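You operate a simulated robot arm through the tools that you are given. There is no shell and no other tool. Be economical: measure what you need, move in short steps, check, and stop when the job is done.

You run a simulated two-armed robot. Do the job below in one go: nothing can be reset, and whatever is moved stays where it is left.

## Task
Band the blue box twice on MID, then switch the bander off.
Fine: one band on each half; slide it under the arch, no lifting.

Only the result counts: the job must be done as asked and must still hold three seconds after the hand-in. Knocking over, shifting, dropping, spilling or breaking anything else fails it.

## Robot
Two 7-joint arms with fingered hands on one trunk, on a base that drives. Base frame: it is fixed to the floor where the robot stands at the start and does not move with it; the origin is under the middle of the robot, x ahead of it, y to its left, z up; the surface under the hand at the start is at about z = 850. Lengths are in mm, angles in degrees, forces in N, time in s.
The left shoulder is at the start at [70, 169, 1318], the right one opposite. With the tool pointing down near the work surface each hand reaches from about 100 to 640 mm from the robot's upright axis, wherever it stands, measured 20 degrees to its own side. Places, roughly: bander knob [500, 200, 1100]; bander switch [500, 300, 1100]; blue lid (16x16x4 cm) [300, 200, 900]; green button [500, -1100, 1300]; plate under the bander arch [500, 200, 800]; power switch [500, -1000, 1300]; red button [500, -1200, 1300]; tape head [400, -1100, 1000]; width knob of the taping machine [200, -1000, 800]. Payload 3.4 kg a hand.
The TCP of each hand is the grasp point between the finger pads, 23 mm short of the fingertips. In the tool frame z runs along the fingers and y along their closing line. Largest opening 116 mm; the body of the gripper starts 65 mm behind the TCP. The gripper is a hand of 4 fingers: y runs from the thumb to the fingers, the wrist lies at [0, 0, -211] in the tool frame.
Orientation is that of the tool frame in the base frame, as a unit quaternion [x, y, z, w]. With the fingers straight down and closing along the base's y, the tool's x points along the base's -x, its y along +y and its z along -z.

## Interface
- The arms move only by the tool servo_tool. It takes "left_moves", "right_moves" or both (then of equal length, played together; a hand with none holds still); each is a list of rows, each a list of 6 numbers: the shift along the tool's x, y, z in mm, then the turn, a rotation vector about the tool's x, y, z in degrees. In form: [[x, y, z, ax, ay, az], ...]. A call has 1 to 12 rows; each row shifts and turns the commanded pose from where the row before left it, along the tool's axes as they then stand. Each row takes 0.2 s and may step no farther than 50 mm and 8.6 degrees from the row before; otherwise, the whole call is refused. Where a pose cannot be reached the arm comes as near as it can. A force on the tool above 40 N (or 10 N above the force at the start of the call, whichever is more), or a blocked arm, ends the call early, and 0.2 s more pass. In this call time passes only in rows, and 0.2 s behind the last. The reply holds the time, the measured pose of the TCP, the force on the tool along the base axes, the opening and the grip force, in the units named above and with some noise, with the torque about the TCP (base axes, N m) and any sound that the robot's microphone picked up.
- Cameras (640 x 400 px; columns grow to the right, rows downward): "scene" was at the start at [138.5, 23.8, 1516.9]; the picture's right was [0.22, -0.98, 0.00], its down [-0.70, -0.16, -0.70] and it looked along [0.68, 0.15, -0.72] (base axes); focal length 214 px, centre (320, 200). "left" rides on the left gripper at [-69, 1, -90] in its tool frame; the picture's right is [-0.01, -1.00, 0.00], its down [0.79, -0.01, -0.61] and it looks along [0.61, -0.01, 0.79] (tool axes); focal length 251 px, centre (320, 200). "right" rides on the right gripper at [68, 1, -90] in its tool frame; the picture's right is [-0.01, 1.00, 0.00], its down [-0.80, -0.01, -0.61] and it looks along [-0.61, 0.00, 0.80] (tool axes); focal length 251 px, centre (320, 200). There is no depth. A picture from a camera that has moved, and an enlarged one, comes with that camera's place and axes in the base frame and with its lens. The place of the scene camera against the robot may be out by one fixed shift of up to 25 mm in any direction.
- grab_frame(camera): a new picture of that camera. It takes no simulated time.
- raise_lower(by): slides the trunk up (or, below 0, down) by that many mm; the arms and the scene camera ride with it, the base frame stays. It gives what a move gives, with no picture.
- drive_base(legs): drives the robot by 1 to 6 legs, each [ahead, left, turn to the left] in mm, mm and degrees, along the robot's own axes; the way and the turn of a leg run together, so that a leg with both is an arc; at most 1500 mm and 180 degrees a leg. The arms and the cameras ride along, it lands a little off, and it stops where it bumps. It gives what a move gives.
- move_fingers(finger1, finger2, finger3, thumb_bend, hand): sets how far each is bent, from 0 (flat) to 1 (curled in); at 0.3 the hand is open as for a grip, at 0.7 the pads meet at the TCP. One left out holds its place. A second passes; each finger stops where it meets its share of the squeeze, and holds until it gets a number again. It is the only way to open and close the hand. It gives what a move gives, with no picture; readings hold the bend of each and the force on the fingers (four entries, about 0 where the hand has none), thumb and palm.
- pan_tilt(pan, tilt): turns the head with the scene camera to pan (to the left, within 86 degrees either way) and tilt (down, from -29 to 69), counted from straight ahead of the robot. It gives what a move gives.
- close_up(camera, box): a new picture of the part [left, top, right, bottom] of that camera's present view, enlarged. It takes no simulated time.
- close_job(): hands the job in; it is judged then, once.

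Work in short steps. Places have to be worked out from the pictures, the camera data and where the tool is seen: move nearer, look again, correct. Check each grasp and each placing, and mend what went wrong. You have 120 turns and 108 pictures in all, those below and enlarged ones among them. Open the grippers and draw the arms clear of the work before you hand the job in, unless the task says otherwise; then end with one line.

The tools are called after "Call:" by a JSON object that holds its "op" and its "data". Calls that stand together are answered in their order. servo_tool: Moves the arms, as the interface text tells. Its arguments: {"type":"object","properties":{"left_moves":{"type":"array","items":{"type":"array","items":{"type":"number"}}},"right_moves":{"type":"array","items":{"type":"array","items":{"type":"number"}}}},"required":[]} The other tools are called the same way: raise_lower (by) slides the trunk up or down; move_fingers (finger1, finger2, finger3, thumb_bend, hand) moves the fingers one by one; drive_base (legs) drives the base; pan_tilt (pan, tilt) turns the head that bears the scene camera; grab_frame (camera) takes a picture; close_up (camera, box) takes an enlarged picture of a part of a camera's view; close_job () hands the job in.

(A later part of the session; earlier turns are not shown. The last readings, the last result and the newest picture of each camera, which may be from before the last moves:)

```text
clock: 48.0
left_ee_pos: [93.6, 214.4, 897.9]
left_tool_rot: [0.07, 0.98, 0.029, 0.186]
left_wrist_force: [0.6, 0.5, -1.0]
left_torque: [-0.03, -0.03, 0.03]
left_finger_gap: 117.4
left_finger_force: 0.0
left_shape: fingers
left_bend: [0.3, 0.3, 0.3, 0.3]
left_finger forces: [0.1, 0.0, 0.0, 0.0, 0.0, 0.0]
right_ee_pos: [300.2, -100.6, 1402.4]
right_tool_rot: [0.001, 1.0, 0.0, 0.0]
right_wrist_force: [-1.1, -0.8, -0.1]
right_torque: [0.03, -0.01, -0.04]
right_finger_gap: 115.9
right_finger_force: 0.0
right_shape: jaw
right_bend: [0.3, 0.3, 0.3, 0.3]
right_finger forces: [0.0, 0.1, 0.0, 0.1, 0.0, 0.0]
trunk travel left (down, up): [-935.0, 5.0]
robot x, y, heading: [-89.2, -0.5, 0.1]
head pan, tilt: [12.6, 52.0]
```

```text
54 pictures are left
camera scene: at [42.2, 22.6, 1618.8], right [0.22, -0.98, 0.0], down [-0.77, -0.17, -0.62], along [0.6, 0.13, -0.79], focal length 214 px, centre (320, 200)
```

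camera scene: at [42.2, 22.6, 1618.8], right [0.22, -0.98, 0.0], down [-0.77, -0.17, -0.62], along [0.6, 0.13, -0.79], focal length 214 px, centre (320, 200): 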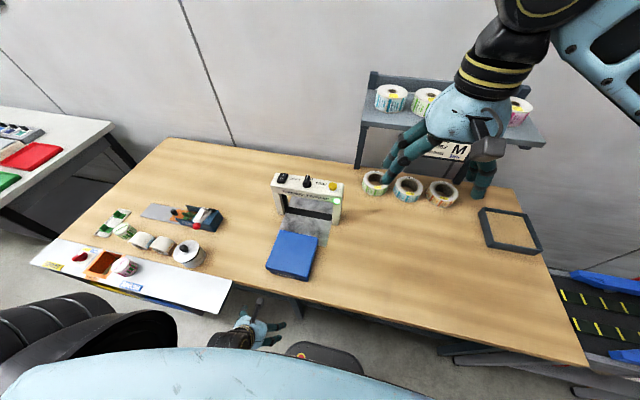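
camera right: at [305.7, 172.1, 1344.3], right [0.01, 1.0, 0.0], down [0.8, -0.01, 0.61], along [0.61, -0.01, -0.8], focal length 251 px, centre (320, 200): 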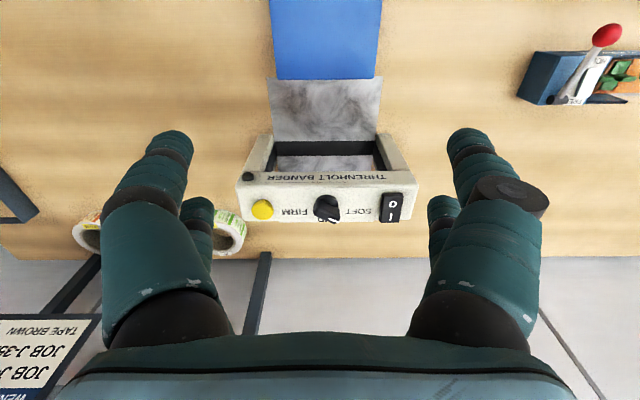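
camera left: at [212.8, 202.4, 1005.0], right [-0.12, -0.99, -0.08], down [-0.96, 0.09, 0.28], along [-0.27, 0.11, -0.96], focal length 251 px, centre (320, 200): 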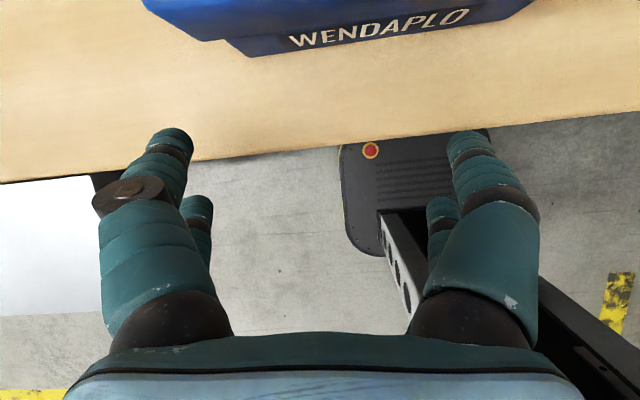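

Everything stands as before (the arm had likely met the side shelf). I straighten the hand, reduce the tilt to 10° so the rear tips don't hang low, and rise to z≈925.

Call:
{"op": "servo_tool", "data": {"left_moves": [[-5, -5, -14, 0.9, 0.15, -4.25], [-5, -10, -14, 0.9, 0.15, -4.25], [0, -11, 0, 0, 5.5, 0], [0, -11, 0, 0, 5.5, 0]]}}

```text
clock: 48.8
left_ee_pos: [81.7, 211.6, 921.8]
left_tool_rot: [0.075, 0.987, 0.024, 0.139]
left_wrist_force: [-0.2, 0.3, 0.2]
left_torque: [0.02, 0.0, -0.01]
left_finger_gap: 117.1
left_finger_force: 0.0
left_shape: fingers
left_bend: [0.3, 0.3, 0.3, 0.3]
left_finger forces: [0.0, 0.0, 0.0, 0.1, 0.1, 0.1]
right_ee_pos: [304.0, -100.8, 1402.0]
right_tool_rot: [0.002, 1.0, 0.0, -0.001]
right_wrist_force: [-0.1, -0.1, -0.1]
right_torque: [0.01, 0.02, -0.01]
right_finger_gap: 115.7
right_finger_force: 0.1
right_shape: jaw
right_bend: [0.3, 0.3, 0.3, 0.3]
right_finger forces: [0.0, 0.1, 0.0, 0.0, 0.1, 0.1]
trunk travel left (down, up): [-935.0, 5.0]
robot x, y, heading: [-86.8, -1.6, -0.2]
head pan, tilt: [12.6, 52.0]
stopped in row 3 (left hand): the arm was blocked; the commanded pose is now the measured one
```

Still blocked sideways: the forearm is against the robot's own body when folded. I move forward first (still short of the box), then straighten.

Call:
{"op": "servo_tool", "data": {"left_moves": [[-33, 0, 9, 0, 0, 0], [-33, 0, 9, 0, 0, 0], [0, -5, 0, 0.5, 0, -4.25], [0, -10, 0, 0.5, 0, -4.25], [0, -10, 0, 0, 3, 0], [0, -10, 0, 0, 3, 0]]}}

```text
clock: 49.5
left_ee_pos: [135.1, 242.4, 915.3]
left_tool_rot: [0.14, 0.98, 0.07, 0.125]
left_wrist_force: [-0.7, 0.0, -0.6]
left_torque: [0.02, 0.03, -0.02]
left_finger_gap: 117.2
left_finger_force: 0.1
left_shape: fingers
left_bend: [0.3, 0.3, 0.3, 0.3]
left_finger forces: [0.0, 0.1, 0.0, 0.1, 0.1, 0.0]
right_ee_pos: [304.5, -100.2, 1401.7]
right_tool_rot: [0.001, 1.0, 0.0, -0.001]
right_wrist_force: [-0.2, -0.2, -0.2]
right_torque: [0.02, -0.03, 0.02]
right_finger_gap: 116.0
right_finger_force: 0.0
right_shape: jaw
right_bend: [0.3, 0.3, 0.3, 0.3]
right_finger forces: [0.1, 0.1, 0.0, 0.1, 0.0, 0.1]
trunk travel left (down, up): [-935.0, 5.0]
robot x, y, heading: [-92.1, 1.6, 0.4]
head pan, tilt: [12.6, 52.0]
stopped in row 3 (left hand): the arm was blocked; the commanded pose is now the measured one
```

Something still guides the arm sideways. I look closely at the hand and forearm from the head camera, tilted down.

Call:
{"op": "pan_tilt", "data": {"pan": 30, "tilt": 60}}

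Call:
{"op": "grab_frame", "data": {"camera": "scene"}}

Call:
{"op": "grab_frame", "data": {"camera": "right"}}

```text
clock: 50.3
left_ee_pos: [133.5, 241.0, 916.1]
left_tool_rot: [0.141, 0.98, 0.07, 0.125]
left_wrist_force: [0.3, -0.6, 0.5]
left_torque: [0.03, 0.01, -0.01]
left_finger_gap: 117.0
left_finger_force: 0.0
left_shape: fingers
left_bend: [0.3, 0.3, 0.3, 0.3]
left_finger forces: [0.1, 0.1, 0.0, 0.1, 0.0, 0.1]
right_ee_pos: [300.9, -101.3, 1401.9]
right_tool_rot: [0.001, 1.0, 0.0, 0.0]
right_wrist_force: [0.2, 0.5, 0.0]
right_torque: [0.01, -0.03, 0.0]
right_finger_gap: 116.0
right_finger_force: 0.1
right_shape: jaw
right_bend: [0.3, 0.3, 0.3, 0.3]
right_finger forces: [0.0, 0.0, 0.1, 0.1, 0.0, 0.1]
trunk travel left (down, up): [-935.0, 5.0]
robot x, y, heading: [-88.5, 1.5, 0.2]
head pan, tilt: [30.0, 60.0]
```

```text
53 pictures are left
camera scene: at [28.0, 39.1, 1608.8], right [0.5, -0.87, 0.0], down [-0.75, -0.43, -0.5], along [0.43, 0.25, -0.87], focal length 214 px, centre (320, 200)
```

scene: 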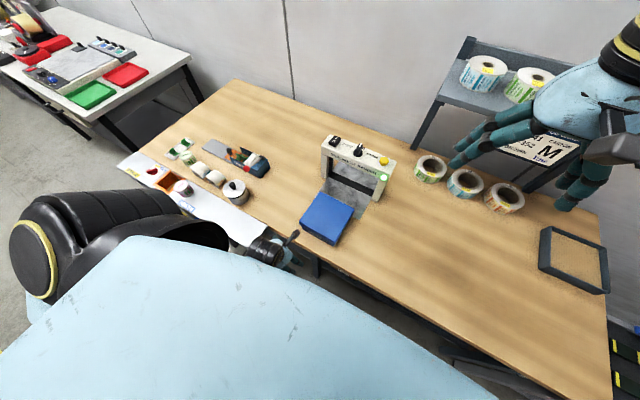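

```text
52 pictures are left
camera right: at [232.2, -99.5, 1492.7], right [0.01, 1.0, 0.0], down [0.8, -0.01, 0.61], along [0.61, -0.01, -0.8], focal length 251 px, centre (320, 200)
```

right: 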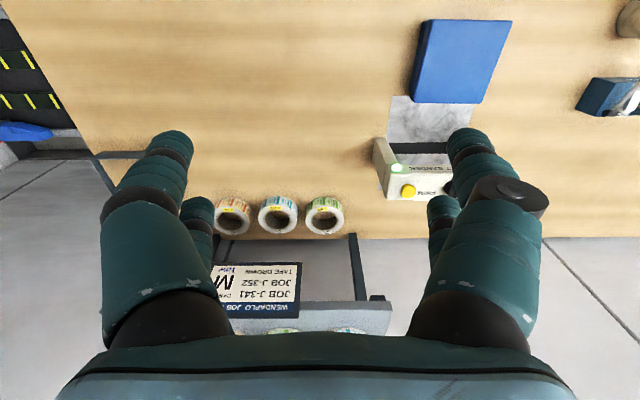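

The forearm appears pinned against the torso. I raise the hand clear and then extend it forward over the box, to get the arm back into a comfortable posture.

Call:
{"op": "servo_tool", "data": {"left_moves": [[0, 0, -30, 0, 0, 0], [0, 0, -30, 0, 0, 0], [0, 0, -30, 0, 0, 0], [-35, 0, 0, 0, 0, 0], [-35, 0, 0, 0, 0, 0], [-35, 0, 0, 0, 0, 0]]}}

```text
clock: 51.2
left_ee_pos: [121.3, 238.6, 1004.0]
left_tool_rot: [0.22, 0.964, 0.099, 0.112]
left_wrist_force: [0.2, -0.5, -0.6]
left_torque: [0.01, 0.01, -0.02]
left_finger_gap: 117.3
left_finger_force: 0.0
left_shape: fingers
left_bend: [0.3, 0.3, 0.3, 0.3]
left_finger forces: [0.1, 0.0, 0.0, 0.0, 0.0, 0.0]
right_ee_pos: [302.8, -100.3, 1402.5]
right_tool_rot: [0.001, 1.0, -0.001, 0.0]
right_wrist_force: [0.0, -0.1, 1.2]
right_torque: [0.01, 0.03, -0.01]
right_finger_gap: 115.7
right_finger_force: 0.1
right_shape: jaw
right_bend: [0.3, 0.3, 0.3, 0.3]
right_finger forces: [0.0, 0.0, 0.0, 0.1, 0.0, 0.0]
trunk travel left (down, up): [-935.0, 5.0]
robot x, y, heading: [-91.8, 0.2, -0.0]
head pan, tilt: [30.0, 60.0]
stopped in row 4 (left hand): the arm was blocked; the commanded pose is now the measured one
```

Forward motion is blocked too, so perhaps the elbow is behind the side shelf's edge. I drive back another 150 mm to free it, then look.

Call:
{"op": "drive_base", "data": {"legs": [[-150, 0, 0]]}}

Call:
{"op": "pan_tilt", "data": {"pan": 40, "tilt": 45}}

Call:
{"op": "grab_frame", "data": {"camera": "scene"}}

```text
clock: 52.6
left_ee_pos: [-29.8, 238.4, 1002.8]
left_tool_rot: [0.218, 0.964, 0.099, 0.112]
left_wrist_force: [1.4, 0.0, 0.2]
left_torque: [-0.01, 0.0, -0.01]
left_finger_gap: 117.2
left_finger_force: 0.0
left_shape: fingers
left_bend: [0.3, 0.3, 0.3, 0.3]
left_finger forces: [0.0, 0.0, 0.1, 0.1, 0.1, 0.0]
right_ee_pos: [153.4, -100.9, 1401.3]
right_tool_rot: [0.0, 1.0, 0.0, -0.002]
right_wrist_force: [0.8, 0.7, -0.5]
right_torque: [-0.01, 0.01, -0.01]
right_finger_gap: 115.7
right_finger_force: 0.0
right_shape: jaw
right_bend: [0.3, 0.3, 0.3, 0.3]
right_finger forces: [0.1, 0.0, 0.0, 0.0, 0.0, 0.0]
trunk travel left (down, up): [-935.0, 5.0]
robot x, y, heading: [-241.2, -2.0, -0.2]
head pan, tilt: [30.0, 60.0]
```

```text
clock: 53.4
left_ee_pos: [-34.4, 238.3, 1005.0]
left_tool_rot: [0.219, 0.964, 0.1, 0.114]
left_wrist_force: [-0.5, -1.3, -0.1]
left_torque: [0.02, 0.03, -0.03]
left_finger_gap: 117.2
left_finger_force: 0.1
left_shape: fingers
left_bend: [0.3, 0.3, 0.3, 0.3]
left_finger forces: [0.1, 0.0, 0.0, 0.1, 0.0, 0.0]
right_ee_pos: [149.5, -100.4, 1402.8]
right_tool_rot: [-0.001, 1.0, 0.0, -0.001]
right_wrist_force: [0.0, -0.1, -0.5]
right_torque: [-0.01, -0.02, 0.0]
right_finger_gap: 116.0
right_finger_force: 0.0
right_shape: jaw
right_bend: [0.3, 0.3, 0.3, 0.3]
right_finger forces: [0.1, 0.0, 0.0, 0.1, 0.1, 0.0]
trunk travel left (down, up): [-935.0, 5.0]
robot x, y, heading: [-241.4, 3.2, 0.0]
head pan, tilt: [40.0, 45.0]
```

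```text
51 pictures are left
camera scene: at [-120.1, 58.2, 1628.2], right [0.64, -0.77, 0.0], down [-0.54, -0.46, -0.71], along [0.54, 0.45, -0.71], focal length 214 px, centre (320, 200)
```

scene: 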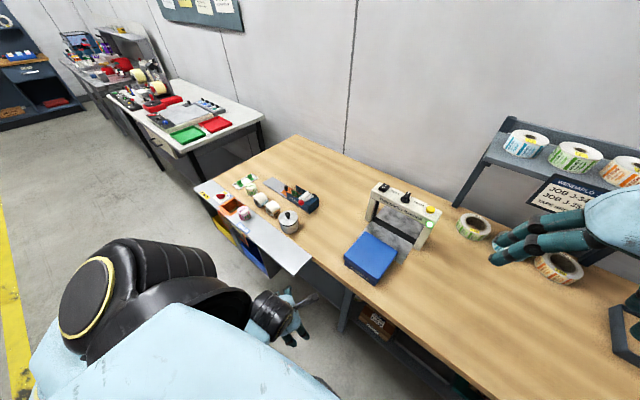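

The surroundings are intact and the arm is now in free air. I try extending forward and straightening here.

Call:
{"op": "servo_tool", "data": {"left_moves": [[-35, 0, 0, 0, 0, 0], [-35, 0, 0, 0, 0, 0], [-35, 0, 0, 0, 0, 0]]}}

```text
clock: 54.1
left_ee_pos: [15.6, 238.6, 1008.0]
left_tool_rot: [0.296, 0.938, 0.155, 0.092]
left_wrist_force: [-0.1, 0.8, -0.1]
left_torque: [-0.02, 0.01, 0.0]
left_finger_gap: 117.1
left_finger_force: 0.0
left_shape: fingers
left_bend: [0.3, 0.3, 0.3, 0.3]
left_finger forces: [0.0, 0.0, 0.1, 0.0, 0.1, 0.0]
right_ee_pos: [150.9, -100.8, 1402.0]
right_tool_rot: [0.0, 1.0, 0.0, -0.001]
right_wrist_force: [-0.2, 0.5, -0.8]
right_torque: [-0.04, -0.03, 0.01]
right_finger_gap: 115.9
right_finger_force: 0.0
right_shape: jaw
right_bend: [0.3, 0.3, 0.3, 0.3]
right_finger forces: [0.0, 0.0, 0.0, 0.1, 0.0, 0.0]
trunk travel left (down, up): [-935.0, 5.0]
robot x, y, heading: [-239.6, -0.2, -0.2]
head pan, tilt: [40.0, 45.0]
stopped in row 3 (left hand): the arm was blocked; the commanded pose is now the measured one
```

Still pinned, so it is the robot's own body. I try moving the hand outward to the left and up to free the forearm.

Call:
{"op": "servo_tool", "data": {"left_moves": [[18, 28, -15, 0, 0, 0], [18, 28, -15, 0, 0, 0], [18, 28, -15, 0, 0, 0]]}}

```text
clock: 54.9
left_ee_pos: [20.5, 330.4, 1043.0]
left_tool_rot: [0.297, 0.938, 0.155, 0.092]
left_wrist_force: [-0.2, 0.1, -0.7]
left_torque: [0.02, 0.01, 0.02]
left_finger_gap: 117.1
left_finger_force: 0.1
left_shape: fingers
left_bend: [0.3, 0.3, 0.3, 0.3]
left_finger forces: [0.1, 0.0, 0.1, 0.1, 0.0, 0.1]
left hand out of reach, approached as far as the arm can: row 2, 3
right_ee_pos: [150.6, -99.0, 1402.2]
right_tool_rot: [-0.001, 1.0, 0.0, -0.002]
right_wrist_force: [-0.1, -0.3, -0.3]
right_torque: [-0.03, 0.02, 0.01]
right_finger_gap: 116.0
right_finger_force: 0.0
right_shape: jaw
right_bend: [0.3, 0.3, 0.3, 0.3]
right_finger forces: [0.0, 0.1, 0.0, 0.0, 0.1, 0.0]
trunk travel left (down, up): [-935.0, 5.0]
robot x, y, heading: [-241.6, 1.1, 0.1]
head pan, tilt: [40.0, 45.0]
```

It moves freely that way. Now I extend straight forward in base x.

Call:
{"op": "servo_tool", "data": {"left_moves": [[-32, 21, 10.6, 0, 0, 0], [-32, 21, 10.6, 0, 0, 0], [-32, 21, 10.6, 0, 0, 0], [-32, 21, 10.6, 0, 0, 0]]}}

```text
clock: 55.9
left_ee_pos: [184.5, 328.9, 1043.6]
left_tool_rot: [0.297, 0.938, 0.154, 0.091]
left_wrist_force: [0.0, 0.6, 1.1]
left_torque: [-0.01, 0.0, -0.02]
left_finger_gap: 117.4
left_finger_force: 0.0
left_shape: fingers
left_bend: [0.3, 0.3, 0.3, 0.3]
left_finger forces: [0.1, 0.1, 0.0, 0.0, 0.0, 0.1]
right_ee_pos: [151.9, -99.9, 1401.9]
right_tool_rot: [0.001, 1.0, 0.0, -0.002]
right_wrist_force: [-0.2, 0.6, 0.0]
right_torque: [0.03, 0.0, -0.01]
right_finger_gap: 116.0
right_finger_force: 0.1
right_shape: jaw
right_bend: [0.3, 0.3, 0.3, 0.3]
right_finger forces: [0.0, 0.0, 0.1, 0.1, 0.1, 0.1]
trunk travel left (down, up): [-935.0, 5.0]
robot x, y, heading: [-241.1, 1.3, 0.2]
head pan, tilt: [40.0, 45.0]
```

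Free again. I straighten the hand to a pure 10° tilt and move across to y≈178 behind the box, staying high.

Call:
{"op": "servo_tool", "data": {"left_moves": [[0, 0, 0, 2.99, 0.21, -7.24], [0, 0, 0, 2.99, 0.21, -7.24], [0, 0, 0, 2.99, 0.21, -7.24], [0, 0, 0, 2.99, 0.21, -7.24], [0, 0, 0, 2.99, 0.21, -7.24], [0, -38, 0, 0, 0, 0], [0, -38, 0, 0, 0, 0], [0, -38, 0, 0, 0, 0], [0, -37, 0, 0, 0, 0]]}}

Call:
{"op": "grab_frame", "data": {"camera": "left"}}

```text
clock: 57.3
left_ee_pos: [189.2, 374.2, 1066.7]
left_tool_rot: [-0.016, 0.992, 0.084, 0.097]
left_wrist_force: [-0.1, 0.6, -0.1]
left_torque: [-0.02, -0.03, -0.03]
left_finger_gap: 117.1
left_finger_force: 0.0
left_shape: fingers
left_bend: [0.3, 0.3, 0.3, 0.3]
left_finger forces: [0.0, 0.0, 0.0, 0.0, 0.0, 0.0]
right_ee_pos: [149.9, -100.6, 1402.6]
right_tool_rot: [-0.001, 1.0, 0.0, 0.0]
right_wrist_force: [0.2, -0.2, 0.0]
right_torque: [0.02, -0.01, 0.01]
right_finger_gap: 116.0
right_finger_force: 0.1
right_shape: jaw
right_bend: [0.3, 0.3, 0.3, 0.3]
right_finger forces: [0.1, 0.1, 0.0, 0.0, 0.0, 0.0]
trunk travel left (down, up): [-935.0, 5.0]
robot x, y, heading: [-239.7, 0.9, 0.3]
head pan, tilt: [40.0, 45.0]
stopped in row 7 (left hand): the arm was blocked; the commanded pose is now the measured one
```

```text
50 pictures are left
camera left: at [236.6, 360.2, 1167.6], right [0.06, -0.99, -0.16], down [-0.89, -0.12, 0.43], along [-0.44, 0.12, -0.89], focal length 251 px, centre (320, 200)
```

left: 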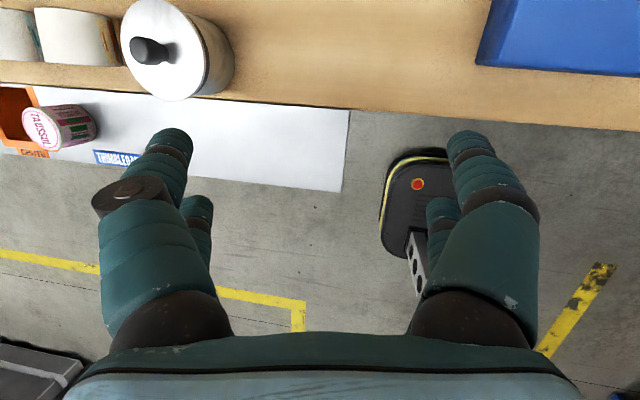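

Sideways motion is still blocked, so the elbow itself is in a bad posture. I raise the hand well up toward its start pose relative to the shoulder, to let the elbow come back out.

Call:
{"op": "servo_tool", "data": {"left_moves": [[-8.6, 7.2, -42.6, 0, 0, 0], [-8.6, 7.2, -42.6, 0, 0, 0], [-8.6, 7.2, -42.6, 0, 0, 0], [-8.6, 7.2, -42.6, 0, 0, 0], [-8.6, 7.2, -42.6, 0, 0, 0], [-8.6, 7.2, -42.6, 0, 0, 0], [-8.6, 7.2, -42.6, 0, 0, 0], [-8.6, 7.2, -42.6, 0, 0, 0]]}}

Call:
{"op": "grab_frame", "data": {"camera": "scene"}}

```text
clock: 59.1
left_ee_pos: [211.8, 410.5, 1405.8]
left_tool_rot: [-0.015, 0.992, 0.083, 0.098]
left_wrist_force: [0.7, 0.0, 0.6]
left_torque: [-0.01, -0.02, -0.03]
left_finger_gap: 117.4
left_finger_force: 0.1
left_shape: fingers
left_bend: [0.3, 0.3, 0.3, 0.3]
left_finger forces: [0.0, 0.0, 0.1, 0.0, 0.0, 0.1]
left hand out of reach, approached as far as the arm can: row 4, 5, 6, 7
right_ee_pos: [149.6, -102.0, 1403.4]
right_tool_rot: [0.0, 1.0, 0.0, 0.0]
right_wrist_force: [0.5, -0.8, -0.7]
right_torque: [-0.01, -0.01, 0.0]
right_finger_gap: 115.8
right_finger_force: 0.2
right_shape: jaw
right_bend: [0.3, 0.3, 0.3, 0.3]
right_finger forces: [0.1, 0.0, 0.1, 0.1, 0.1, 0.0]
trunk travel left (down, up): [-935.0, 5.0]
robot x, y, heading: [-240.2, -6.8, -0.0]
head pan, tilt: [40.0, 45.0]
```

```text
49 pictures are left
camera scene: at [-120.0, 57.8, 1628.2], right [0.64, -0.77, 0.0], down [-0.54, -0.45, -0.71], along [0.54, 0.46, -0.71], focal length 214 px, centre (320, 200)
```

scene: 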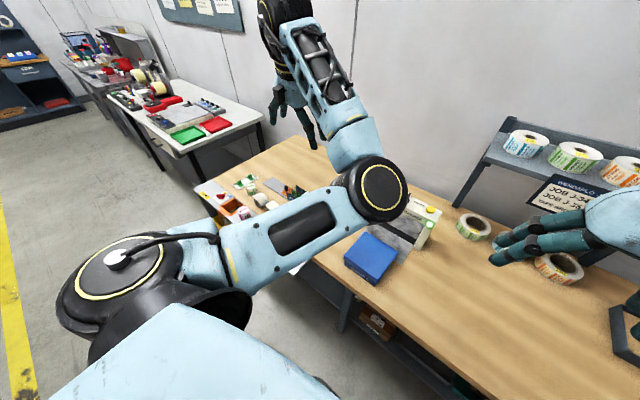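

The picture shows it: the elbow has flipped inward, in front of the torso. I stretch the arm nearly straight forward (high, in free space) so that it can fold again with the elbow outside.

Call:
{"op": "servo_tool", "data": {"left_moves": [[-44, -2, 8.5, 0, 0, 0], [-44, -2, 8.5, 0, 0, 0], [-44, -2, 8.5, 0, 0, 0], [-44, -2, 8.5, 0, 0, 0], [-44, -2, 8.5, 0, 0, 0]]}}

Call:
{"op": "grab_frame", "data": {"camera": "scene"}}

```text
clock: 60.3
left_ee_pos: [402.7, 407.4, 1401.9]
left_tool_rot: [-0.016, 0.992, 0.081, 0.099]
left_wrist_force: [-0.1, 0.1, 0.2]
left_torque: [-0.02, 0.02, -0.01]
left_finger_gap: 117.1
left_finger_force: 0.1
left_shape: fingers
left_bend: [0.3, 0.3, 0.3, 0.3]
left_finger forces: [0.0, 0.1, 0.1, 0.0, 0.0, 0.0]
left hand out of reach, approached as far as the arm can: row 5
right_ee_pos: [149.2, -98.9, 1403.2]
right_tool_rot: [0.0, 1.0, -0.002, 0.0]
right_wrist_force: [-0.6, 0.1, -0.1]
right_torque: [-0.03, -0.04, -0.02]
right_finger_gap: 115.9
right_finger_force: 0.1
right_shape: jaw
right_bend: [0.3, 0.3, 0.3, 0.3]
right_finger forces: [0.1, 0.1, 0.0, 0.1, 0.0, 0.0]
trunk travel left (down, up): [-935.0, 5.0]
robot x, y, heading: [-244.3, 1.6, 0.1]
head pan, tilt: [40.0, 45.0]
```

```text
48 pictures are left
camera scene: at [-120.1, 60.1, 1628.1], right [0.64, -0.77, 0.0], down [-0.54, -0.46, -0.71], along [0.54, 0.45, -0.71], focal length 214 px, centre (320, 200)
```

scene: 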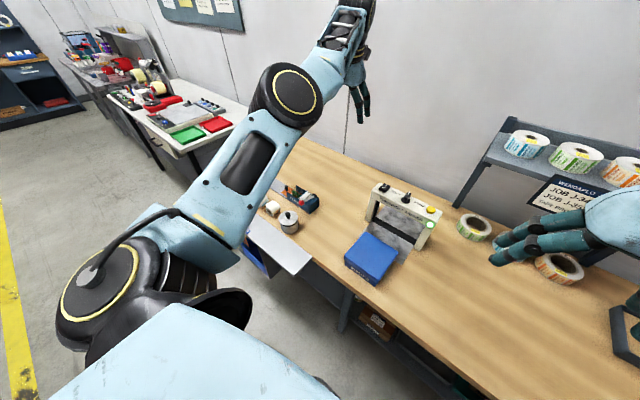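

The arm is now almost straight. I bring the hand across to the right (staying high), which should leave the elbow on the outside.

Call:
{"op": "servo_tool", "data": {"left_moves": [[5, -44, -7.6, 0, 0, 0], [5, -44, -7.6, 0, 0, 0], [5, -44, -7.6, 0, 0, 0], [10, -44, -7.6, 0, 0, 0], [10, -44, -7.6, 0, 0, 0]]}}

Call:
{"op": "grab_frame", "data": {"camera": "scene"}}

```text
clock: 61.5
left_ee_pos: [380.7, 175.5, 1395.5]
left_tool_rot: [-0.016, 0.992, 0.085, 0.097]
left_wrist_force: [0.9, 0.0, 0.4]
left_torque: [0.04, 0.0, -0.01]
left_finger_gap: 116.8
left_finger_force: 0.0
left_shape: fingers
left_bend: [0.3, 0.3, 0.3, 0.3]
left_finger forces: [0.0, 0.0, 0.0, 0.1, 0.1, 0.0]
left hand out of reach, approached as far as the arm can: row 5
right_ee_pos: [149.8, -103.7, 1402.4]
right_tool_rot: [0.0, 1.0, 0.001, -0.001]
right_wrist_force: [0.7, 0.1, -0.1]
right_torque: [0.01, 0.0, 0.01]
right_finger_gap: 115.9
right_finger_force: 0.1
right_shape: jaw
right_bend: [0.3, 0.3, 0.3, 0.3]
right_finger forces: [0.0, 0.0, 0.0, 0.0, 0.0, 0.0]
trunk travel left (down, up): [-935.0, 5.0]
robot x, y, heading: [-240.5, -1.3, 0.1]
head pan, tilt: [40.0, 45.0]
```

```text
47 pictures are left
camera scene: at [-119.8, 54.6, 1628.3], right [0.64, -0.77, 0.0], down [-0.54, -0.45, -0.71], along [0.54, 0.46, -0.71], focal length 214 px, centre (320, 200)
```

scene: 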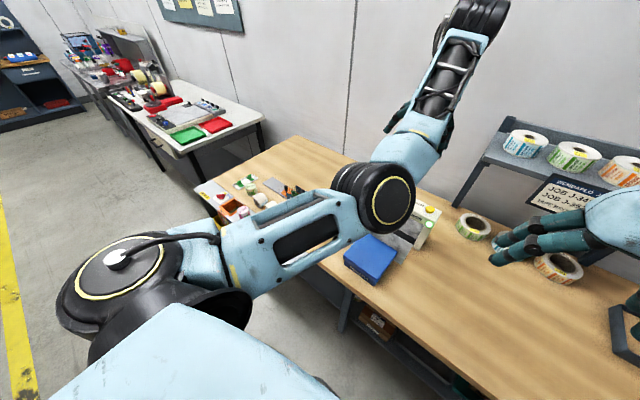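

The elbow still hangs inside. Rolling the hand so its fingers lean right (wrist to the left) should draw the forearm and elbow outward; I do that here in free air.

Call:
{"op": "servo_tool", "data": {"left_moves": [[5, 0, 0, 8.3, 0, 0], [5, 0, 0, 8.3, 0, 0], [5, 0, 0, 8.3, 0, 0], [5, 0, 0, 8.3, 0, 0], [5, 0, 0, 8.3, 0, 0], [5, 0, 0, 8.3, 0, 0], [20, 0, 0, 8.3, 0, 0], [20, 0, 0, 8.3, 0, 0], [20, 0, 0, 0, 0, 0], [20, 0, 0, 0, 0, 0]]}}

Call:
{"op": "grab_frame", "data": {"camera": "scene"}}

```text
clock: 63.7
left_ee_pos: [290.9, 185.7, 1374.1]
left_tool_rot: [0.041, 0.875, -0.473, 0.091]
left_wrist_force: [0.0, 0.1, 0.6]
left_torque: [-0.01, 0.01, 0.07]
left_finger_gap: 117.2
left_finger_force: 0.1
left_shape: fingers
left_bend: [0.3, 0.3, 0.3, 0.3]
left_finger forces: [0.0, 0.0, 0.1, 0.1, 0.0, 0.0]
left hand out of reach, approached as far as the arm can: row 1, 2, 3, 4
right_ee_pos: [149.0, -102.2, 1401.0]
right_tool_rot: [-0.001, 1.0, -0.001, 0.0]
right_wrist_force: [-0.3, 0.0, -0.7]
right_torque: [-0.03, 0.0, 0.03]
right_finger_gap: 116.1
right_finger_force: 0.1
right_shape: jaw
right_bend: [0.3, 0.3, 0.3, 0.3]
right_finger forces: [0.1, 0.0, 0.0, 0.0, 0.1, 0.0]
trunk travel left (down, up): [-935.0, 5.0]
robot x, y, heading: [-241.2, 4.4, 0.1]
head pan, tilt: [40.0, 45.0]
```

```text
46 pictures are left
camera scene: at [-120.7, 57.3, 1628.3], right [0.64, -0.77, 0.0], down [-0.54, -0.45, -0.71], along [0.54, 0.46, -0.71], focal length 214 px, centre (320, 200)
```

scene: 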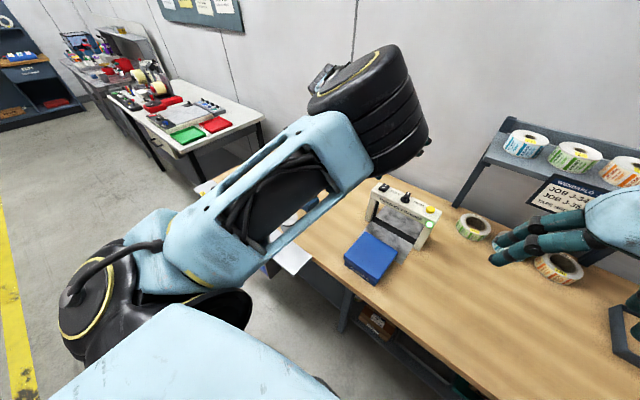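

The elbow has now swung up over the arm. I roll the hand back upright and see where the elbow settles.

Call:
{"op": "servo_tool", "data": {"left_moves": [[0, 0, 0, -8.1, 0, 0], [0, 0, 0, -8.1, 0, 0], [0, 0, 0, -8.1, 0, 0], [0, 0, 0, -8.1, 0, 0], [0, 0, 0, -8.1, 0, 0], [0, 0, 0, -8.1, 0, 0], [0, 0, 0, -8.1, 0, 0]]}}

Call:
{"op": "grab_frame", "data": {"camera": "scene"}}

```text
clock: 65.3
left_ee_pos: [336.9, 252.2, 1391.4]
left_tool_rot: [-0.023, 0.995, -0.019, 0.099]
left_wrist_force: [0.6, -0.8, 0.1]
left_torque: [-0.02, -0.01, 0.02]
left_finger_gap: 117.4
left_finger_force: 0.0
left_shape: fingers
left_bend: [0.3, 0.3, 0.3, 0.3]
left_finger forces: [0.0, 0.1, 0.0, 0.1, 0.0, 0.0]
left hand out of reach, approached as far as the arm can: row 4, 5, 6, 7
right_ee_pos: [150.7, -100.5, 1402.3]
right_tool_rot: [0.001, 1.0, 0.0, -0.001]
right_wrist_force: [0.0, 0.5, 0.3]
right_torque: [0.02, -0.02, 0.01]
right_finger_gap: 116.1
right_finger_force: 0.0
right_shape: jaw
right_bend: [0.3, 0.3, 0.3, 0.3]
right_finger forces: [0.1, 0.1, 0.0, 0.0, 0.0, 0.0]
trunk travel left (down, up): [-935.0, 5.0]
robot x, y, heading: [-241.4, -1.2, 0.2]
head pan, tilt: [40.0, 45.0]
```

```text
45 pictures are left
camera scene: at [-118.5, 58.4, 1628.1], right [0.64, -0.77, 0.0], down [-0.54, -0.46, -0.71], along [0.54, 0.46, -0.71], focal length 214 px, centre (320, 200)
```

scene: 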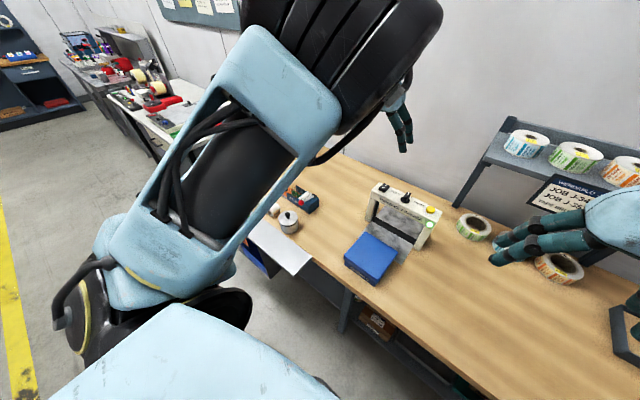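

The elbow is now up and outside. I set the working tilt (33°), then drive back 150 mm so the hand ends up behind the box.

Call:
{"op": "servo_tool", "data": {"left_moves": [[0, 0, 0, -0.65, -7.3, 0.95], [0, 0, 0, -0.65, -7.3, 0.95], [0, 0, 0, -0.65, -7.2, 0.95]]}}

Call:
{"op": "drive_base", "data": {"legs": [[-150, 0, 0]]}}

Call:
{"op": "raise_lower", "data": {"by": -110}}

```text
clock: 66.1
left_ee_pos: [370.7, 297.4, 1399.0]
left_tool_rot: [-0.002, 0.959, 0.006, 0.283]
left_wrist_force: [0.7, -0.6, 0.0]
left_torque: [-0.01, 0.03, -0.01]
left_finger_gap: 117.1
left_finger_force: 0.1
left_shape: fingers
left_bend: [0.3, 0.3, 0.3, 0.3]
left_finger forces: [0.0, 0.0, 0.1, 0.0, 0.1, 0.1]
left hand out of reach, approached as far as the arm can: row 1, 2, 3
right_ee_pos: [148.6, -100.7, 1403.2]
right_tool_rot: [0.0, 1.0, 0.0, 0.0]
right_wrist_force: [-0.5, -0.1, 0.2]
right_torque: [-0.01, -0.02, -0.02]
right_finger_gap: 115.8
right_finger_force: 0.1
right_shape: jaw
right_bend: [0.3, 0.3, 0.3, 0.3]
right_finger forces: [0.0, 0.0, 0.0, 0.0, 0.0, 0.0]
trunk travel left (down, up): [-935.0, 5.0]
robot x, y, heading: [-244.2, 0.2, 0.1]
head pan, tilt: [40.0, 45.0]
```

```text
clock: 67.5
left_ee_pos: [225.9, 292.5, 1399.6]
left_tool_rot: [0.001, 0.959, 0.004, 0.283]
left_wrist_force: [0.2, 0.9, -0.8]
left_torque: [-0.02, -0.03, -0.01]
left_finger_gap: 117.2
left_finger_force: 0.1
left_shape: fingers
left_bend: [0.3, 0.3, 0.3, 0.3]
left_finger forces: [0.0, 0.0, 0.1, 0.1, 0.1, 0.0]
right_ee_pos: [1.7, -101.9, 1401.1]
right_tool_rot: [0.0, 1.0, 0.0, -0.003]
right_wrist_force: [0.1, 0.2, -0.3]
right_torque: [0.02, 0.04, 0.01]
right_finger_gap: 115.8
right_finger_force: 0.1
right_shape: jaw
right_bend: [0.3, 0.3, 0.3, 0.3]
right_finger forces: [0.0, 0.1, 0.0, 0.0, 0.0, 0.0]
trunk travel left (down, up): [-935.0, 5.0]
robot x, y, heading: [-392.5, 3.7, -0.1]
head pan, tilt: [40.0, 45.0]
```

```text
clock: 68.9
left_ee_pos: [222.9, 295.8, 1290.7]
left_tool_rot: [-0.002, 0.958, 0.001, 0.285]
left_wrist_force: [0.5, 0.4, -0.1]
left_torque: [-0.01, 0.01, -0.01]
left_finger_gap: 117.4
left_finger_force: 0.1
left_shape: fingers
left_bend: [0.3, 0.3, 0.3, 0.3]
left_finger forces: [0.0, 0.0, 0.1, 0.0, 0.1, 0.1]
right_ee_pos: [-0.8, -100.5, 1292.6]
right_tool_rot: [0.001, 1.0, 0.0, -0.001]
right_wrist_force: [0.8, 0.9, 0.5]
right_torque: [-0.01, -0.02, 0.02]
right_finger_gap: 116.0
right_finger_force: 0.0
right_shape: jaw
right_bend: [0.3, 0.3, 0.3, 0.3]
right_finger forces: [0.1, 0.0, 0.1, 0.1, 0.0, 0.0]
trunk travel left (down, up): [-825.0, 115.0]
robot x, y, heading: [-394.9, 0.3, -0.2]
head pan, tilt: [40.0, 45.0]
```

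Now I lower toward the place behind the box, to (185,178,960) first.

Call:
{"op": "servo_tool", "data": {"left_moves": [[23.6, -13.1, 28.6, 0, 0, 0], [23.6, -13.1, 28.6, 0, 0, 0], [23.6, -13.1, 28.6, 0, 0, 0], [23.6, -13.1, 28.6, 0, 0, 0], [23.6, -13.1, 28.6, 0, 0, 0], [23.6, -13.1, 28.6, 0, 0, 0], [23.6, -13.1, 28.6, 0, 0, 0], [23.6, -13.1, 28.6, 0, 0, 0], [23.6, -13.1, 28.6, 0, 0, 0]]}}

Call:
{"op": "pan_tilt", "data": {"pan": 12.6, "tilt": 42}}

Call:
{"op": "grab_frame", "data": {"camera": "scene"}}

Call:
{"op": "grab_frame", "data": {"camera": "left"}}

```text
clock: 70.9
left_ee_pos: [238.3, 255.5, 957.0]
left_tool_rot: [0.001, 0.959, 0.004, 0.284]
left_wrist_force: [0.3, 1.0, 0.5]
left_torque: [0.01, 0.02, 0.01]
left_finger_gap: 117.4
left_finger_force: 0.1
left_shape: fingers
left_bend: [0.3, 0.3, 0.3, 0.3]
left_finger forces: [0.1, 0.0, 0.0, 0.0, 0.1, 0.0]
left hand out of reach, approached as far as the arm can: row 1, 2, 3, 4, 5, 6, 7, 8, 9
right_ee_pos: [0.7, -100.6, 1291.4]
right_tool_rot: [0.0, 1.0, -0.001, 0.0]
right_wrist_force: [-0.2, 0.6, -1.4]
right_torque: [0.03, 0.03, -0.01]
right_finger_gap: 115.8
right_finger_force: 0.0
right_shape: jaw
right_bend: [0.3, 0.3, 0.3, 0.3]
right_finger forces: [0.1, 0.0, 0.0, 0.0, 0.0, 0.0]
trunk travel left (down, up): [-825.0, 115.0]
robot x, y, heading: [-392.4, -3.1, -0.1]
head pan, tilt: [40.0, 45.0]
```

```text
clock: 71.8
left_ee_pos: [238.4, 255.9, 956.9]
left_tool_rot: [0.002, 0.959, 0.002, 0.285]
left_wrist_force: [0.0, -0.9, -0.5]
left_torque: [-0.03, 0.01, -0.02]
left_finger_gap: 117.1
left_finger_force: 0.1
left_shape: fingers
left_bend: [0.3, 0.3, 0.3, 0.3]
left_finger forces: [0.0, 0.0, 0.0, 0.0, 0.0, 0.0]
right_ee_pos: [-0.9, -101.8, 1292.1]
right_tool_rot: [0.001, 1.0, 0.0, -0.001]
right_wrist_force: [0.5, 0.4, -0.7]
right_torque: [-0.02, -0.03, 0.0]
right_finger_gap: 116.1
right_finger_force: 0.0
right_shape: jaw
right_bend: [0.3, 0.3, 0.3, 0.3]
right_finger forces: [0.0, 0.0, 0.0, 0.0, 0.0, 0.0]
trunk travel left (down, up): [-825.0, 115.0]
robot x, y, heading: [-393.8, 4.7, -0.0]
head pan, tilt: [12.6, 42.0]
```

```text
44 pictures are left
camera scene: at [-249.9, 24.0, 1522.5], right [0.22, -0.98, 0.0], down [-0.65, -0.15, -0.74], along [0.73, 0.16, -0.67], focal length 214 px, centre (320, 200)
```

scene: 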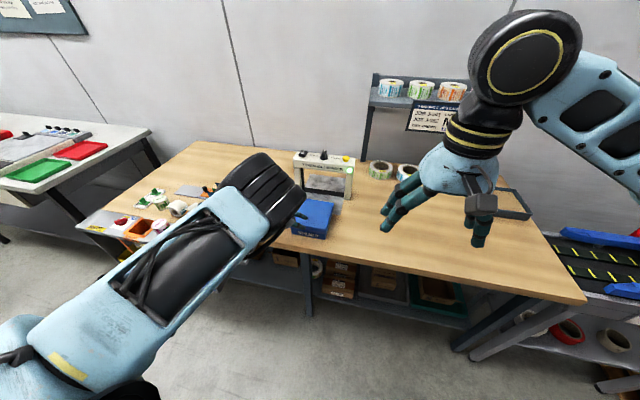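

```text
43 pictures are left
camera left: at [244.1, 255.9, 1069.9], right [0.01, -1.0, 0.0], down [-1.0, -0.01, 0.07], along [-0.07, 0.0, -1.0], focal length 251 px, centre (320, 200)
```

left: 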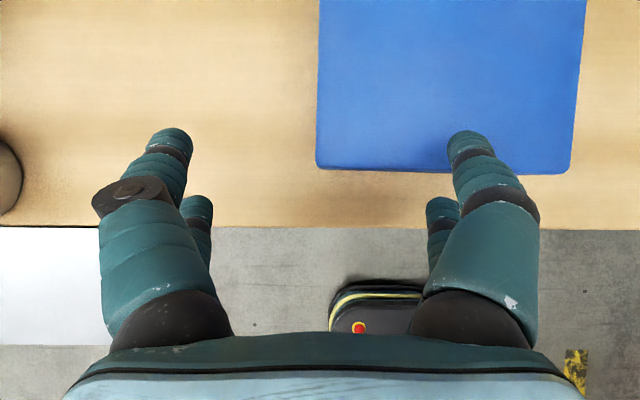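

Reachable posture now; I move to (185,178,957).

Call:
{"op": "servo_tool", "data": {"left_moves": [[14.8, -26, -9.6, 0, 0, 0], [14.8, -26, -9.6, 0, 0, 0], [14.8, -26, -9.6, 0, 0, 0]]}}

```text
clock: 72.6
left_ee_pos: [244.2, 242.0, 936.3]
left_tool_rot: [0.002, 0.959, 0.003, 0.285]
left_wrist_force: [-0.2, 0.5, -0.1]
left_torque: [0.0, 0.0, 0.02]
left_finger_gap: 117.1
left_finger_force: 0.0
left_shape: fingers
left_bend: [0.3, 0.3, 0.3, 0.3]
left_finger forces: [0.0, 0.1, 0.0, 0.0, 0.0, 0.0]
left hand out of reach, approached as far as the arm can: row 1, 2, 3
right_ee_pos: [0.3, -101.3, 1292.2]
right_tool_rot: [0.001, 1.0, 0.0, -0.001]
right_wrist_force: [0.9, -0.2, 0.3]
right_torque: [-0.03, 0.07, 0.04]
right_finger_gap: 116.2
right_finger_force: 0.2
right_shape: jaw
right_bend: [0.3, 0.3, 0.3, 0.3]
right_finger forces: [0.0, 0.0, 0.0, 0.1, 0.1, 0.1]
trunk travel left (down, up): [-825.0, 115.0]
robot x, y, heading: [-390.1, -0.5, -0.1]
head pan, tilt: [12.6, 42.0]
```

A joint limit in this elbow-up posture is dragging the hand, so I go up at once, clear of the box, and repeat the roll manoeuvre to work the elbow further out to the left.

Call:
{"op": "servo_tool", "data": {"left_moves": [[-21.8, 0, -33.6, 0, 0, 0], [-21.8, 0, -33.6, 0, 0, 0], [-21.8, 0, -33.6, 0, 0, 0], [-21.8, 0, -33.6, 0, 0, 0], [-21.8, 0, -33.6, 0, 0, 0], [-21.8, 0, -33.6, 0, 0, 0]]}}

Call:
{"op": "servo_tool", "data": {"left_moves": [[5, 0, 0, 8.3, 0, 0], [5, 0, 0, 8.3, 0, 0], [5, 0, 0, 8.3, 0, 0], [5, 0, 0, 8.3, 0, 0], [5, 0, 0, 8.3, 0, 0], [5, 0, 0, 8.3, 0, 0], [5, 0, 0, 8.3, 0, 0]]}}

Call:
{"op": "grab_frame", "data": {"camera": "scene"}}

```text
clock: 74.0
left_ee_pos: [260.6, 269.7, 1169.7]
left_tool_rot: [-0.003, 0.959, 0.003, 0.284]
left_wrist_force: [0.8, -0.2, 0.7]
left_torque: [0.0, 0.03, -0.01]
left_finger_gap: 117.2
left_finger_force: 0.1
left_shape: fingers
left_bend: [0.3, 0.3, 0.3, 0.3]
left_finger forces: [0.1, 0.0, 0.1, 0.0, 0.0, 0.0]
left hand out of reach, approached as far as the arm can: row 1, 2, 3, 5
right_ee_pos: [-1.5, -101.1, 1293.5]
right_tool_rot: [0.001, 1.0, 0.0, 0.0]
right_wrist_force: [-0.9, -0.3, 0.0]
right_torque: [0.03, 0.02, 0.01]
right_finger_gap: 115.8
right_finger_force: 0.1
right_shape: jaw
right_bend: [0.3, 0.3, 0.3, 0.3]
right_finger forces: [0.0, 0.0, 0.0, 0.1, 0.1, 0.1]
trunk travel left (down, up): [-825.0, 115.0]
robot x, y, heading: [-389.6, 2.1, -0.0]
head pan, tilt: [12.6, 42.0]
```

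```text
clock: 75.6
left_ee_pos: [233.9, 267.6, 1150.9]
left_tool_rot: [0.14, 0.839, -0.463, 0.247]
left_wrist_force: [-0.8, -0.7, -0.1]
left_torque: [0.0, -0.02, 0.02]
left_finger_gap: 117.0
left_finger_force: 0.1
left_shape: fingers
left_bend: [0.3, 0.3, 0.3, 0.3]
left_finger forces: [0.0, 0.0, 0.0, 0.0, 0.0, 0.0]
right_ee_pos: [0.2, -99.3, 1292.6]
right_tool_rot: [0.001, 1.0, -0.001, -0.001]
right_wrist_force: [0.3, 0.2, -0.5]
right_torque: [-0.01, -0.01, -0.02]
right_finger_gap: 115.8
right_finger_force: 0.1
right_shape: jaw
right_bend: [0.3, 0.3, 0.3, 0.3]
right_finger forces: [0.0, 0.0, 0.1, 0.0, 0.0, 0.1]
trunk travel left (down, up): [-825.0, 115.0]
robot x, y, heading: [-392.0, -2.2, -0.2]
head pan, tilt: [12.6, 42.0]
```

```text
42 pictures are left
camera scene: at [-248.9, 25.7, 1522.4], right [0.22, -0.98, 0.0], down [-0.65, -0.15, -0.74], along [0.72, 0.16, -0.67], focal length 214 px, centre (320, 200)
```

scene: 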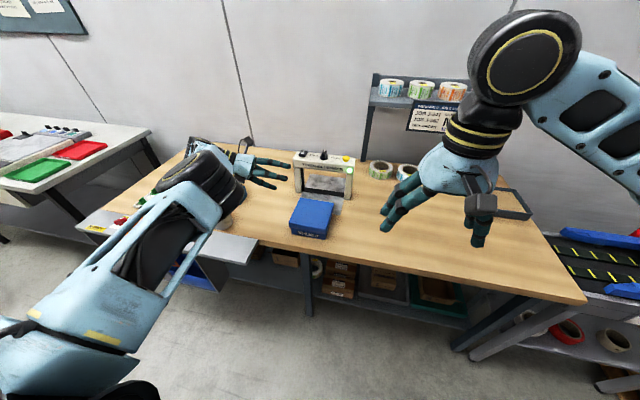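

In this roll the pose is fully reachable. I retract the hand toward the robot while rolled (drawing the elbow outward), then roll back upright.

Call:
{"op": "servo_tool", "data": {"left_moves": [[20, -14, 5, 0, 0, 0], [20, -14, 5, 0, 0, 0], [20, -14, 5, 0, 0, 0], [20, -14, 5, 0, 0, 0]]}}

Call:
{"op": "servo_tool", "data": {"left_moves": [[0, 0, 0, -8.3, 0, 0], [0, 0, 0, -8.3, 0, 0], [0, 0, 0, -8.3, 0, 0], [0, 0, 0, -8.3, 0, 0], [0, 0, 0, -8.3, 0, 0], [0, 0, 0, -8.3, 0, 0], [0, 0, 0, -8.3, 0, 0]]}}

Call:
{"op": "grab_frame", "data": {"camera": "scene"}}

```text
clock: 76.6
left_ee_pos: [145.3, 218.3, 1140.0]
left_tool_rot: [0.141, 0.84, -0.462, 0.248]
left_wrist_force: [0.3, -0.2, 0.8]
left_torque: [0.03, 0.02, 0.0]
left_finger_gap: 117.0
left_finger_force: 0.0
left_shape: fingers
left_bend: [0.3, 0.3, 0.3, 0.3]
left_finger forces: [0.0, 0.1, 0.1, 0.0, 0.0, 0.1]
right_ee_pos: [-0.8, -101.7, 1292.2]
right_tool_rot: [0.001, 1.0, 0.001, 0.0]
right_wrist_force: [-0.4, -0.9, -0.6]
right_torque: [0.02, -0.01, 0.01]
right_finger_gap: 116.0
right_finger_force: 0.0
right_shape: jaw
right_bend: [0.3, 0.3, 0.3, 0.3]
right_finger forces: [0.1, 0.1, 0.1, 0.0, 0.0, 0.0]
trunk travel left (down, up): [-825.0, 115.0]
robot x, y, heading: [-390.7, -1.6, -0.1]
head pan, tilt: [12.6, 42.0]
```

```text
clock: 78.2
left_ee_pos: [179.7, 318.9, 1135.1]
left_tool_rot: [-0.008, 0.959, -0.002, 0.283]
left_wrist_force: [0.0, -1.0, 0.5]
left_torque: [0.03, -0.01, -0.01]
left_finger_gap: 117.3
left_finger_force: 0.0
left_shape: fingers
left_bend: [0.3, 0.3, 0.3, 0.3]
left_finger forces: [0.1, 0.0, 0.0, 0.0, 0.1, 0.0]
left hand out of reach, approached as far as the arm can: row 4, 5, 6, 7
right_ee_pos: [-0.3, -100.6, 1291.8]
right_tool_rot: [0.001, 1.0, 0.0, -0.001]
right_wrist_force: [-0.2, 0.2, 0.9]
right_torque: [-0.02, 0.02, 0.01]
right_finger_gap: 115.9
right_finger_force: 0.0
right_shape: jaw
right_bend: [0.3, 0.3, 0.3, 0.3]
right_finger forces: [0.1, 0.1, 0.0, 0.0, 0.0, 0.0]
trunk travel left (down, up): [-825.0, 115.0]
robot x, y, heading: [-391.1, 0.7, -0.2]
head pan, tilt: [12.6, 42.0]
```

```text
41 pictures are left
camera scene: at [-249.5, 24.0, 1522.5], right [0.22, -0.98, 0.0], down [-0.65, -0.15, -0.74], along [0.73, 0.16, -0.67], focal length 214 px, centre (320, 200)
```

scene: 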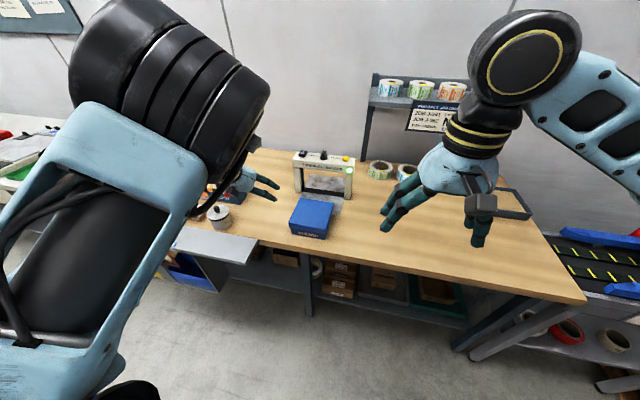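

The left arm's forearm roll is wound up, so upright poses are refused. I'd rather use the right arm, which is in a good posture and whose camera sits behind the hand; first I tilt it and lift the left hand away.

Call:
{"op": "servo_tool", "data": {"left_moves": [[-21.8, 12, -33.6, 0, 0, 0], [-21.8, 12, -33.6, 0, 0, 0], [-21.8, 12, -33.6, 0, 0, 0], [-21.8, 12, -33.6, 0, 0, 0], [0, 0, 0, 0, 0, 0], [0, 0, 0, 0, 0, 0], [0, 0, 0, 0, 0, 0], [0, 0, 0, 0, 0, 0]], "right_moves": [[0, 0, 0, 0, -8.25, 0], [0, 0, 0, 0, -8.25, 0], [0, 0, 0, 0, -8.25, 0], [0, 0, 0, 0, -8.25, 0], [13, 31, 35.6, 0, 0, 0], [13, 31, 35.6, 0, 0, 0], [13, 31, 35.6, 0, 0, 0], [13, 31, 35.6, 0, 0, 0]]}}

Call:
{"op": "servo_tool", "data": {"right_moves": [[13, 31, 35.6, 0, 0, 0], [13, 31, 35.6, 0, 0, 0], [13, 31, 35.6, 0, 0, 0], [13, 31, 35.6, 0, 0, 0], [13, 31, 35.6, 0, 0, 0]]}}

Call:
{"op": "grab_frame", "data": {"camera": "scene"}}

```text
clock: 80.0
left_ee_pos: [181.7, 376.7, 1292.1]
left_tool_rot: [-0.015, 0.959, -0.005, 0.284]
left_wrist_force: [0.1, 0.2, -0.3]
left_torque: [0.01, 0.06, 0.03]
left_finger_gap: 117.4
left_finger_force: 0.1
left_shape: fingers
left_bend: [0.3, 0.3, 0.3, 0.3]
left_finger forces: [0.1, 0.1, 0.0, 0.0, 0.0, 0.0]
right_ee_pos: [35.5, 21.7, 1142.2]
right_tool_rot: [0.001, 0.959, -0.001, 0.284]
right_wrist_force: [-0.5, 0.0, 0.1]
right_torque: [-0.03, 0.01, -0.04]
right_finger_gap: 116.0
right_finger_force: 0.0
right_shape: jaw
right_bend: [0.3, 0.3, 0.3, 0.3]
right_finger forces: [0.0, 0.0, 0.0, 0.0, 0.1, 0.0]
trunk travel left (down, up): [-825.0, 115.0]
robot x, y, heading: [-394.5, -3.2, -0.0]
head pan, tilt: [12.6, 42.0]
```

```text
clock: 81.2
left_ee_pos: [180.6, 377.1, 1293.3]
left_tool_rot: [-0.013, 0.958, -0.008, 0.285]
left_wrist_force: [0.2, 0.8, 0.4]
left_torque: [0.02, 0.01, 0.0]
left_finger_gap: 116.9
left_finger_force: 0.0
left_shape: fingers
left_bend: [0.3, 0.3, 0.3, 0.3]
left_finger forces: [0.1, 0.1, 0.1, 0.0, 0.1, 0.0]
right_ee_pos: [75.5, 177.3, 963.0]
right_tool_rot: [0.001, 0.959, -0.004, 0.285]
right_wrist_force: [-0.6, 0.3, -0.8]
right_torque: [-0.02, -0.05, -0.03]
right_finger_gap: 115.9
right_finger_force: 0.1
right_shape: jaw
right_bend: [0.3, 0.3, 0.3, 0.3]
right_finger forces: [0.0, 0.0, 0.0, 0.0, 0.0, 0.0]
trunk travel left (down, up): [-825.0, 115.0]
robot x, y, heading: [-390.8, -2.3, 0.3]
head pan, tilt: [12.6, 42.0]
```

```text
40 pictures are left
camera scene: at [-250.1, 27.0, 1522.5], right [0.22, -0.98, 0.0], down [-0.65, -0.15, -0.74], along [0.73, 0.16, -0.67], focal length 214 px, centre (320, 200)
```

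scene: 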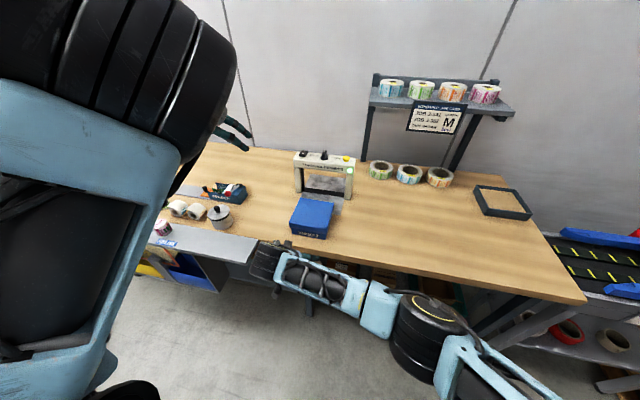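

The right arm reaches this pose with ease. I lower it to z≈890 here in free air in front of the table and check from its camera.

Call:
{"op": "servo_tool", "data": {"right_moves": [[20, 0, 30.6, 0, 0, 0], [19.8, 0, 30.6, 0, 0, 0]]}}

Call:
{"op": "grab_frame", "data": {"camera": "right"}}

```text
clock: 82.0
left_ee_pos: [180.4, 377.4, 1292.8]
left_tool_rot: [-0.017, 0.958, -0.009, 0.285]
left_wrist_force: [-0.1, -0.3, 0.6]
left_torque: [-0.01, -0.01, 0.0]
left_finger_gap: 117.1
left_finger_force: 0.1
left_shape: fingers
left_bend: [0.3, 0.3, 0.3, 0.3]
left_finger forces: [0.0, 0.0, 0.0, 0.0, 0.1, 0.0]
right_ee_pos: [93.3, 135.1, 876.9]
right_tool_rot: [0.015, 0.955, -0.019, 0.295]
right_wrist_force: [0.6, 0.6, 0.5]
right_torque: [0.01, 0.0, 0.01]
right_finger_gap: 115.8
right_finger_force: 0.0
right_shape: jaw
right_bend: [0.3, 0.3, 0.3, 0.3]
right_finger forces: [0.0, 0.1, 0.1, 0.1, 0.0, 0.0]
right hand out of reach, approached as far as the arm can: row 2
trunk travel left (down, up): [-825.0, 115.0]
robot x, y, heading: [-393.0, 2.9, -0.0]
head pan, tilt: [12.6, 42.0]
stopped in row 2 (right hand): the arm was blocked; the commanded pose is now the measured one
```

```text
39 pictures are left
camera right: at [-14.7, 142.0, 913.0], right [0.05, 1.0, -0.02], down [0.32, 0.01, 0.95], along [0.95, -0.05, -0.31], focal length 251 px, centre (320, 200)
```

right: 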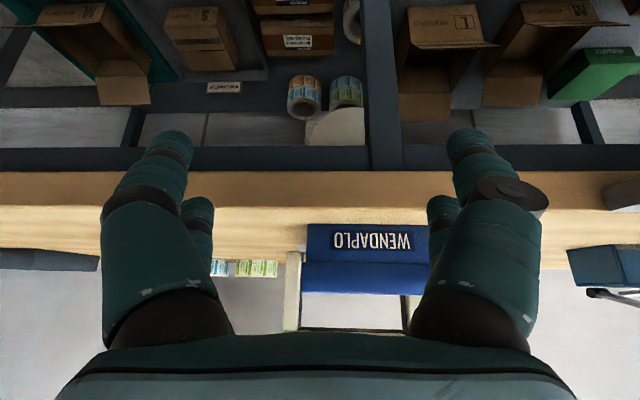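

It is limited at that height relative to the shoulder. I return to the pose that worked (z 963) and lower the trunk by 72 mm instead.

Call:
{"op": "servo_tool", "data": {"right_moves": [[-20, 0, -30.6, 0, 0, 0], [-20, 15, -30.6, -0.5, 0.5, 1], [0, 25, 0, -1, 0.8, 1.5], [10, 2, -10, -0.5, 0, 0]]}}

```text
clock: 83.2
left_ee_pos: [180.4, 378.3, 1294.6]
left_tool_rot: [-0.019, 0.958, -0.01, 0.285]
left_wrist_force: [0.0, -1.3, -0.5]
left_torque: [-0.01, 0.02, -0.01]
left_finger_gap: 117.2
left_finger_force: 0.2
left_shape: fingers
left_bend: [0.3, 0.3, 0.3, 0.3]
left_finger forces: [0.0, 0.0, 0.0, 0.0, 0.1, 0.0]
right_ee_pos: [102.4, 144.2, 948.1]
right_tool_rot: [0.049, 0.955, -0.017, 0.293]
right_wrist_force: [0.6, 0.0, -0.6]
right_torque: [0.01, 0.0, 0.0]
right_finger_gap: 115.8
right_finger_force: 0.0
right_shape: jaw
right_bend: [0.3, 0.3, 0.3, 0.3]
right_finger forces: [0.0, 0.1, 0.0, 0.0, 0.0, 0.2]
right hand out of reach, approached as far as the arm can: row 3
trunk travel left (down, up): [-825.0, 115.0]
robot x, y, heading: [-392.9, 1.4, 0.1]
head pan, tilt: [12.6, 42.0]
stopped in row 4 (right hand): the arm was blocked; the commanded pose is now the measured one
```

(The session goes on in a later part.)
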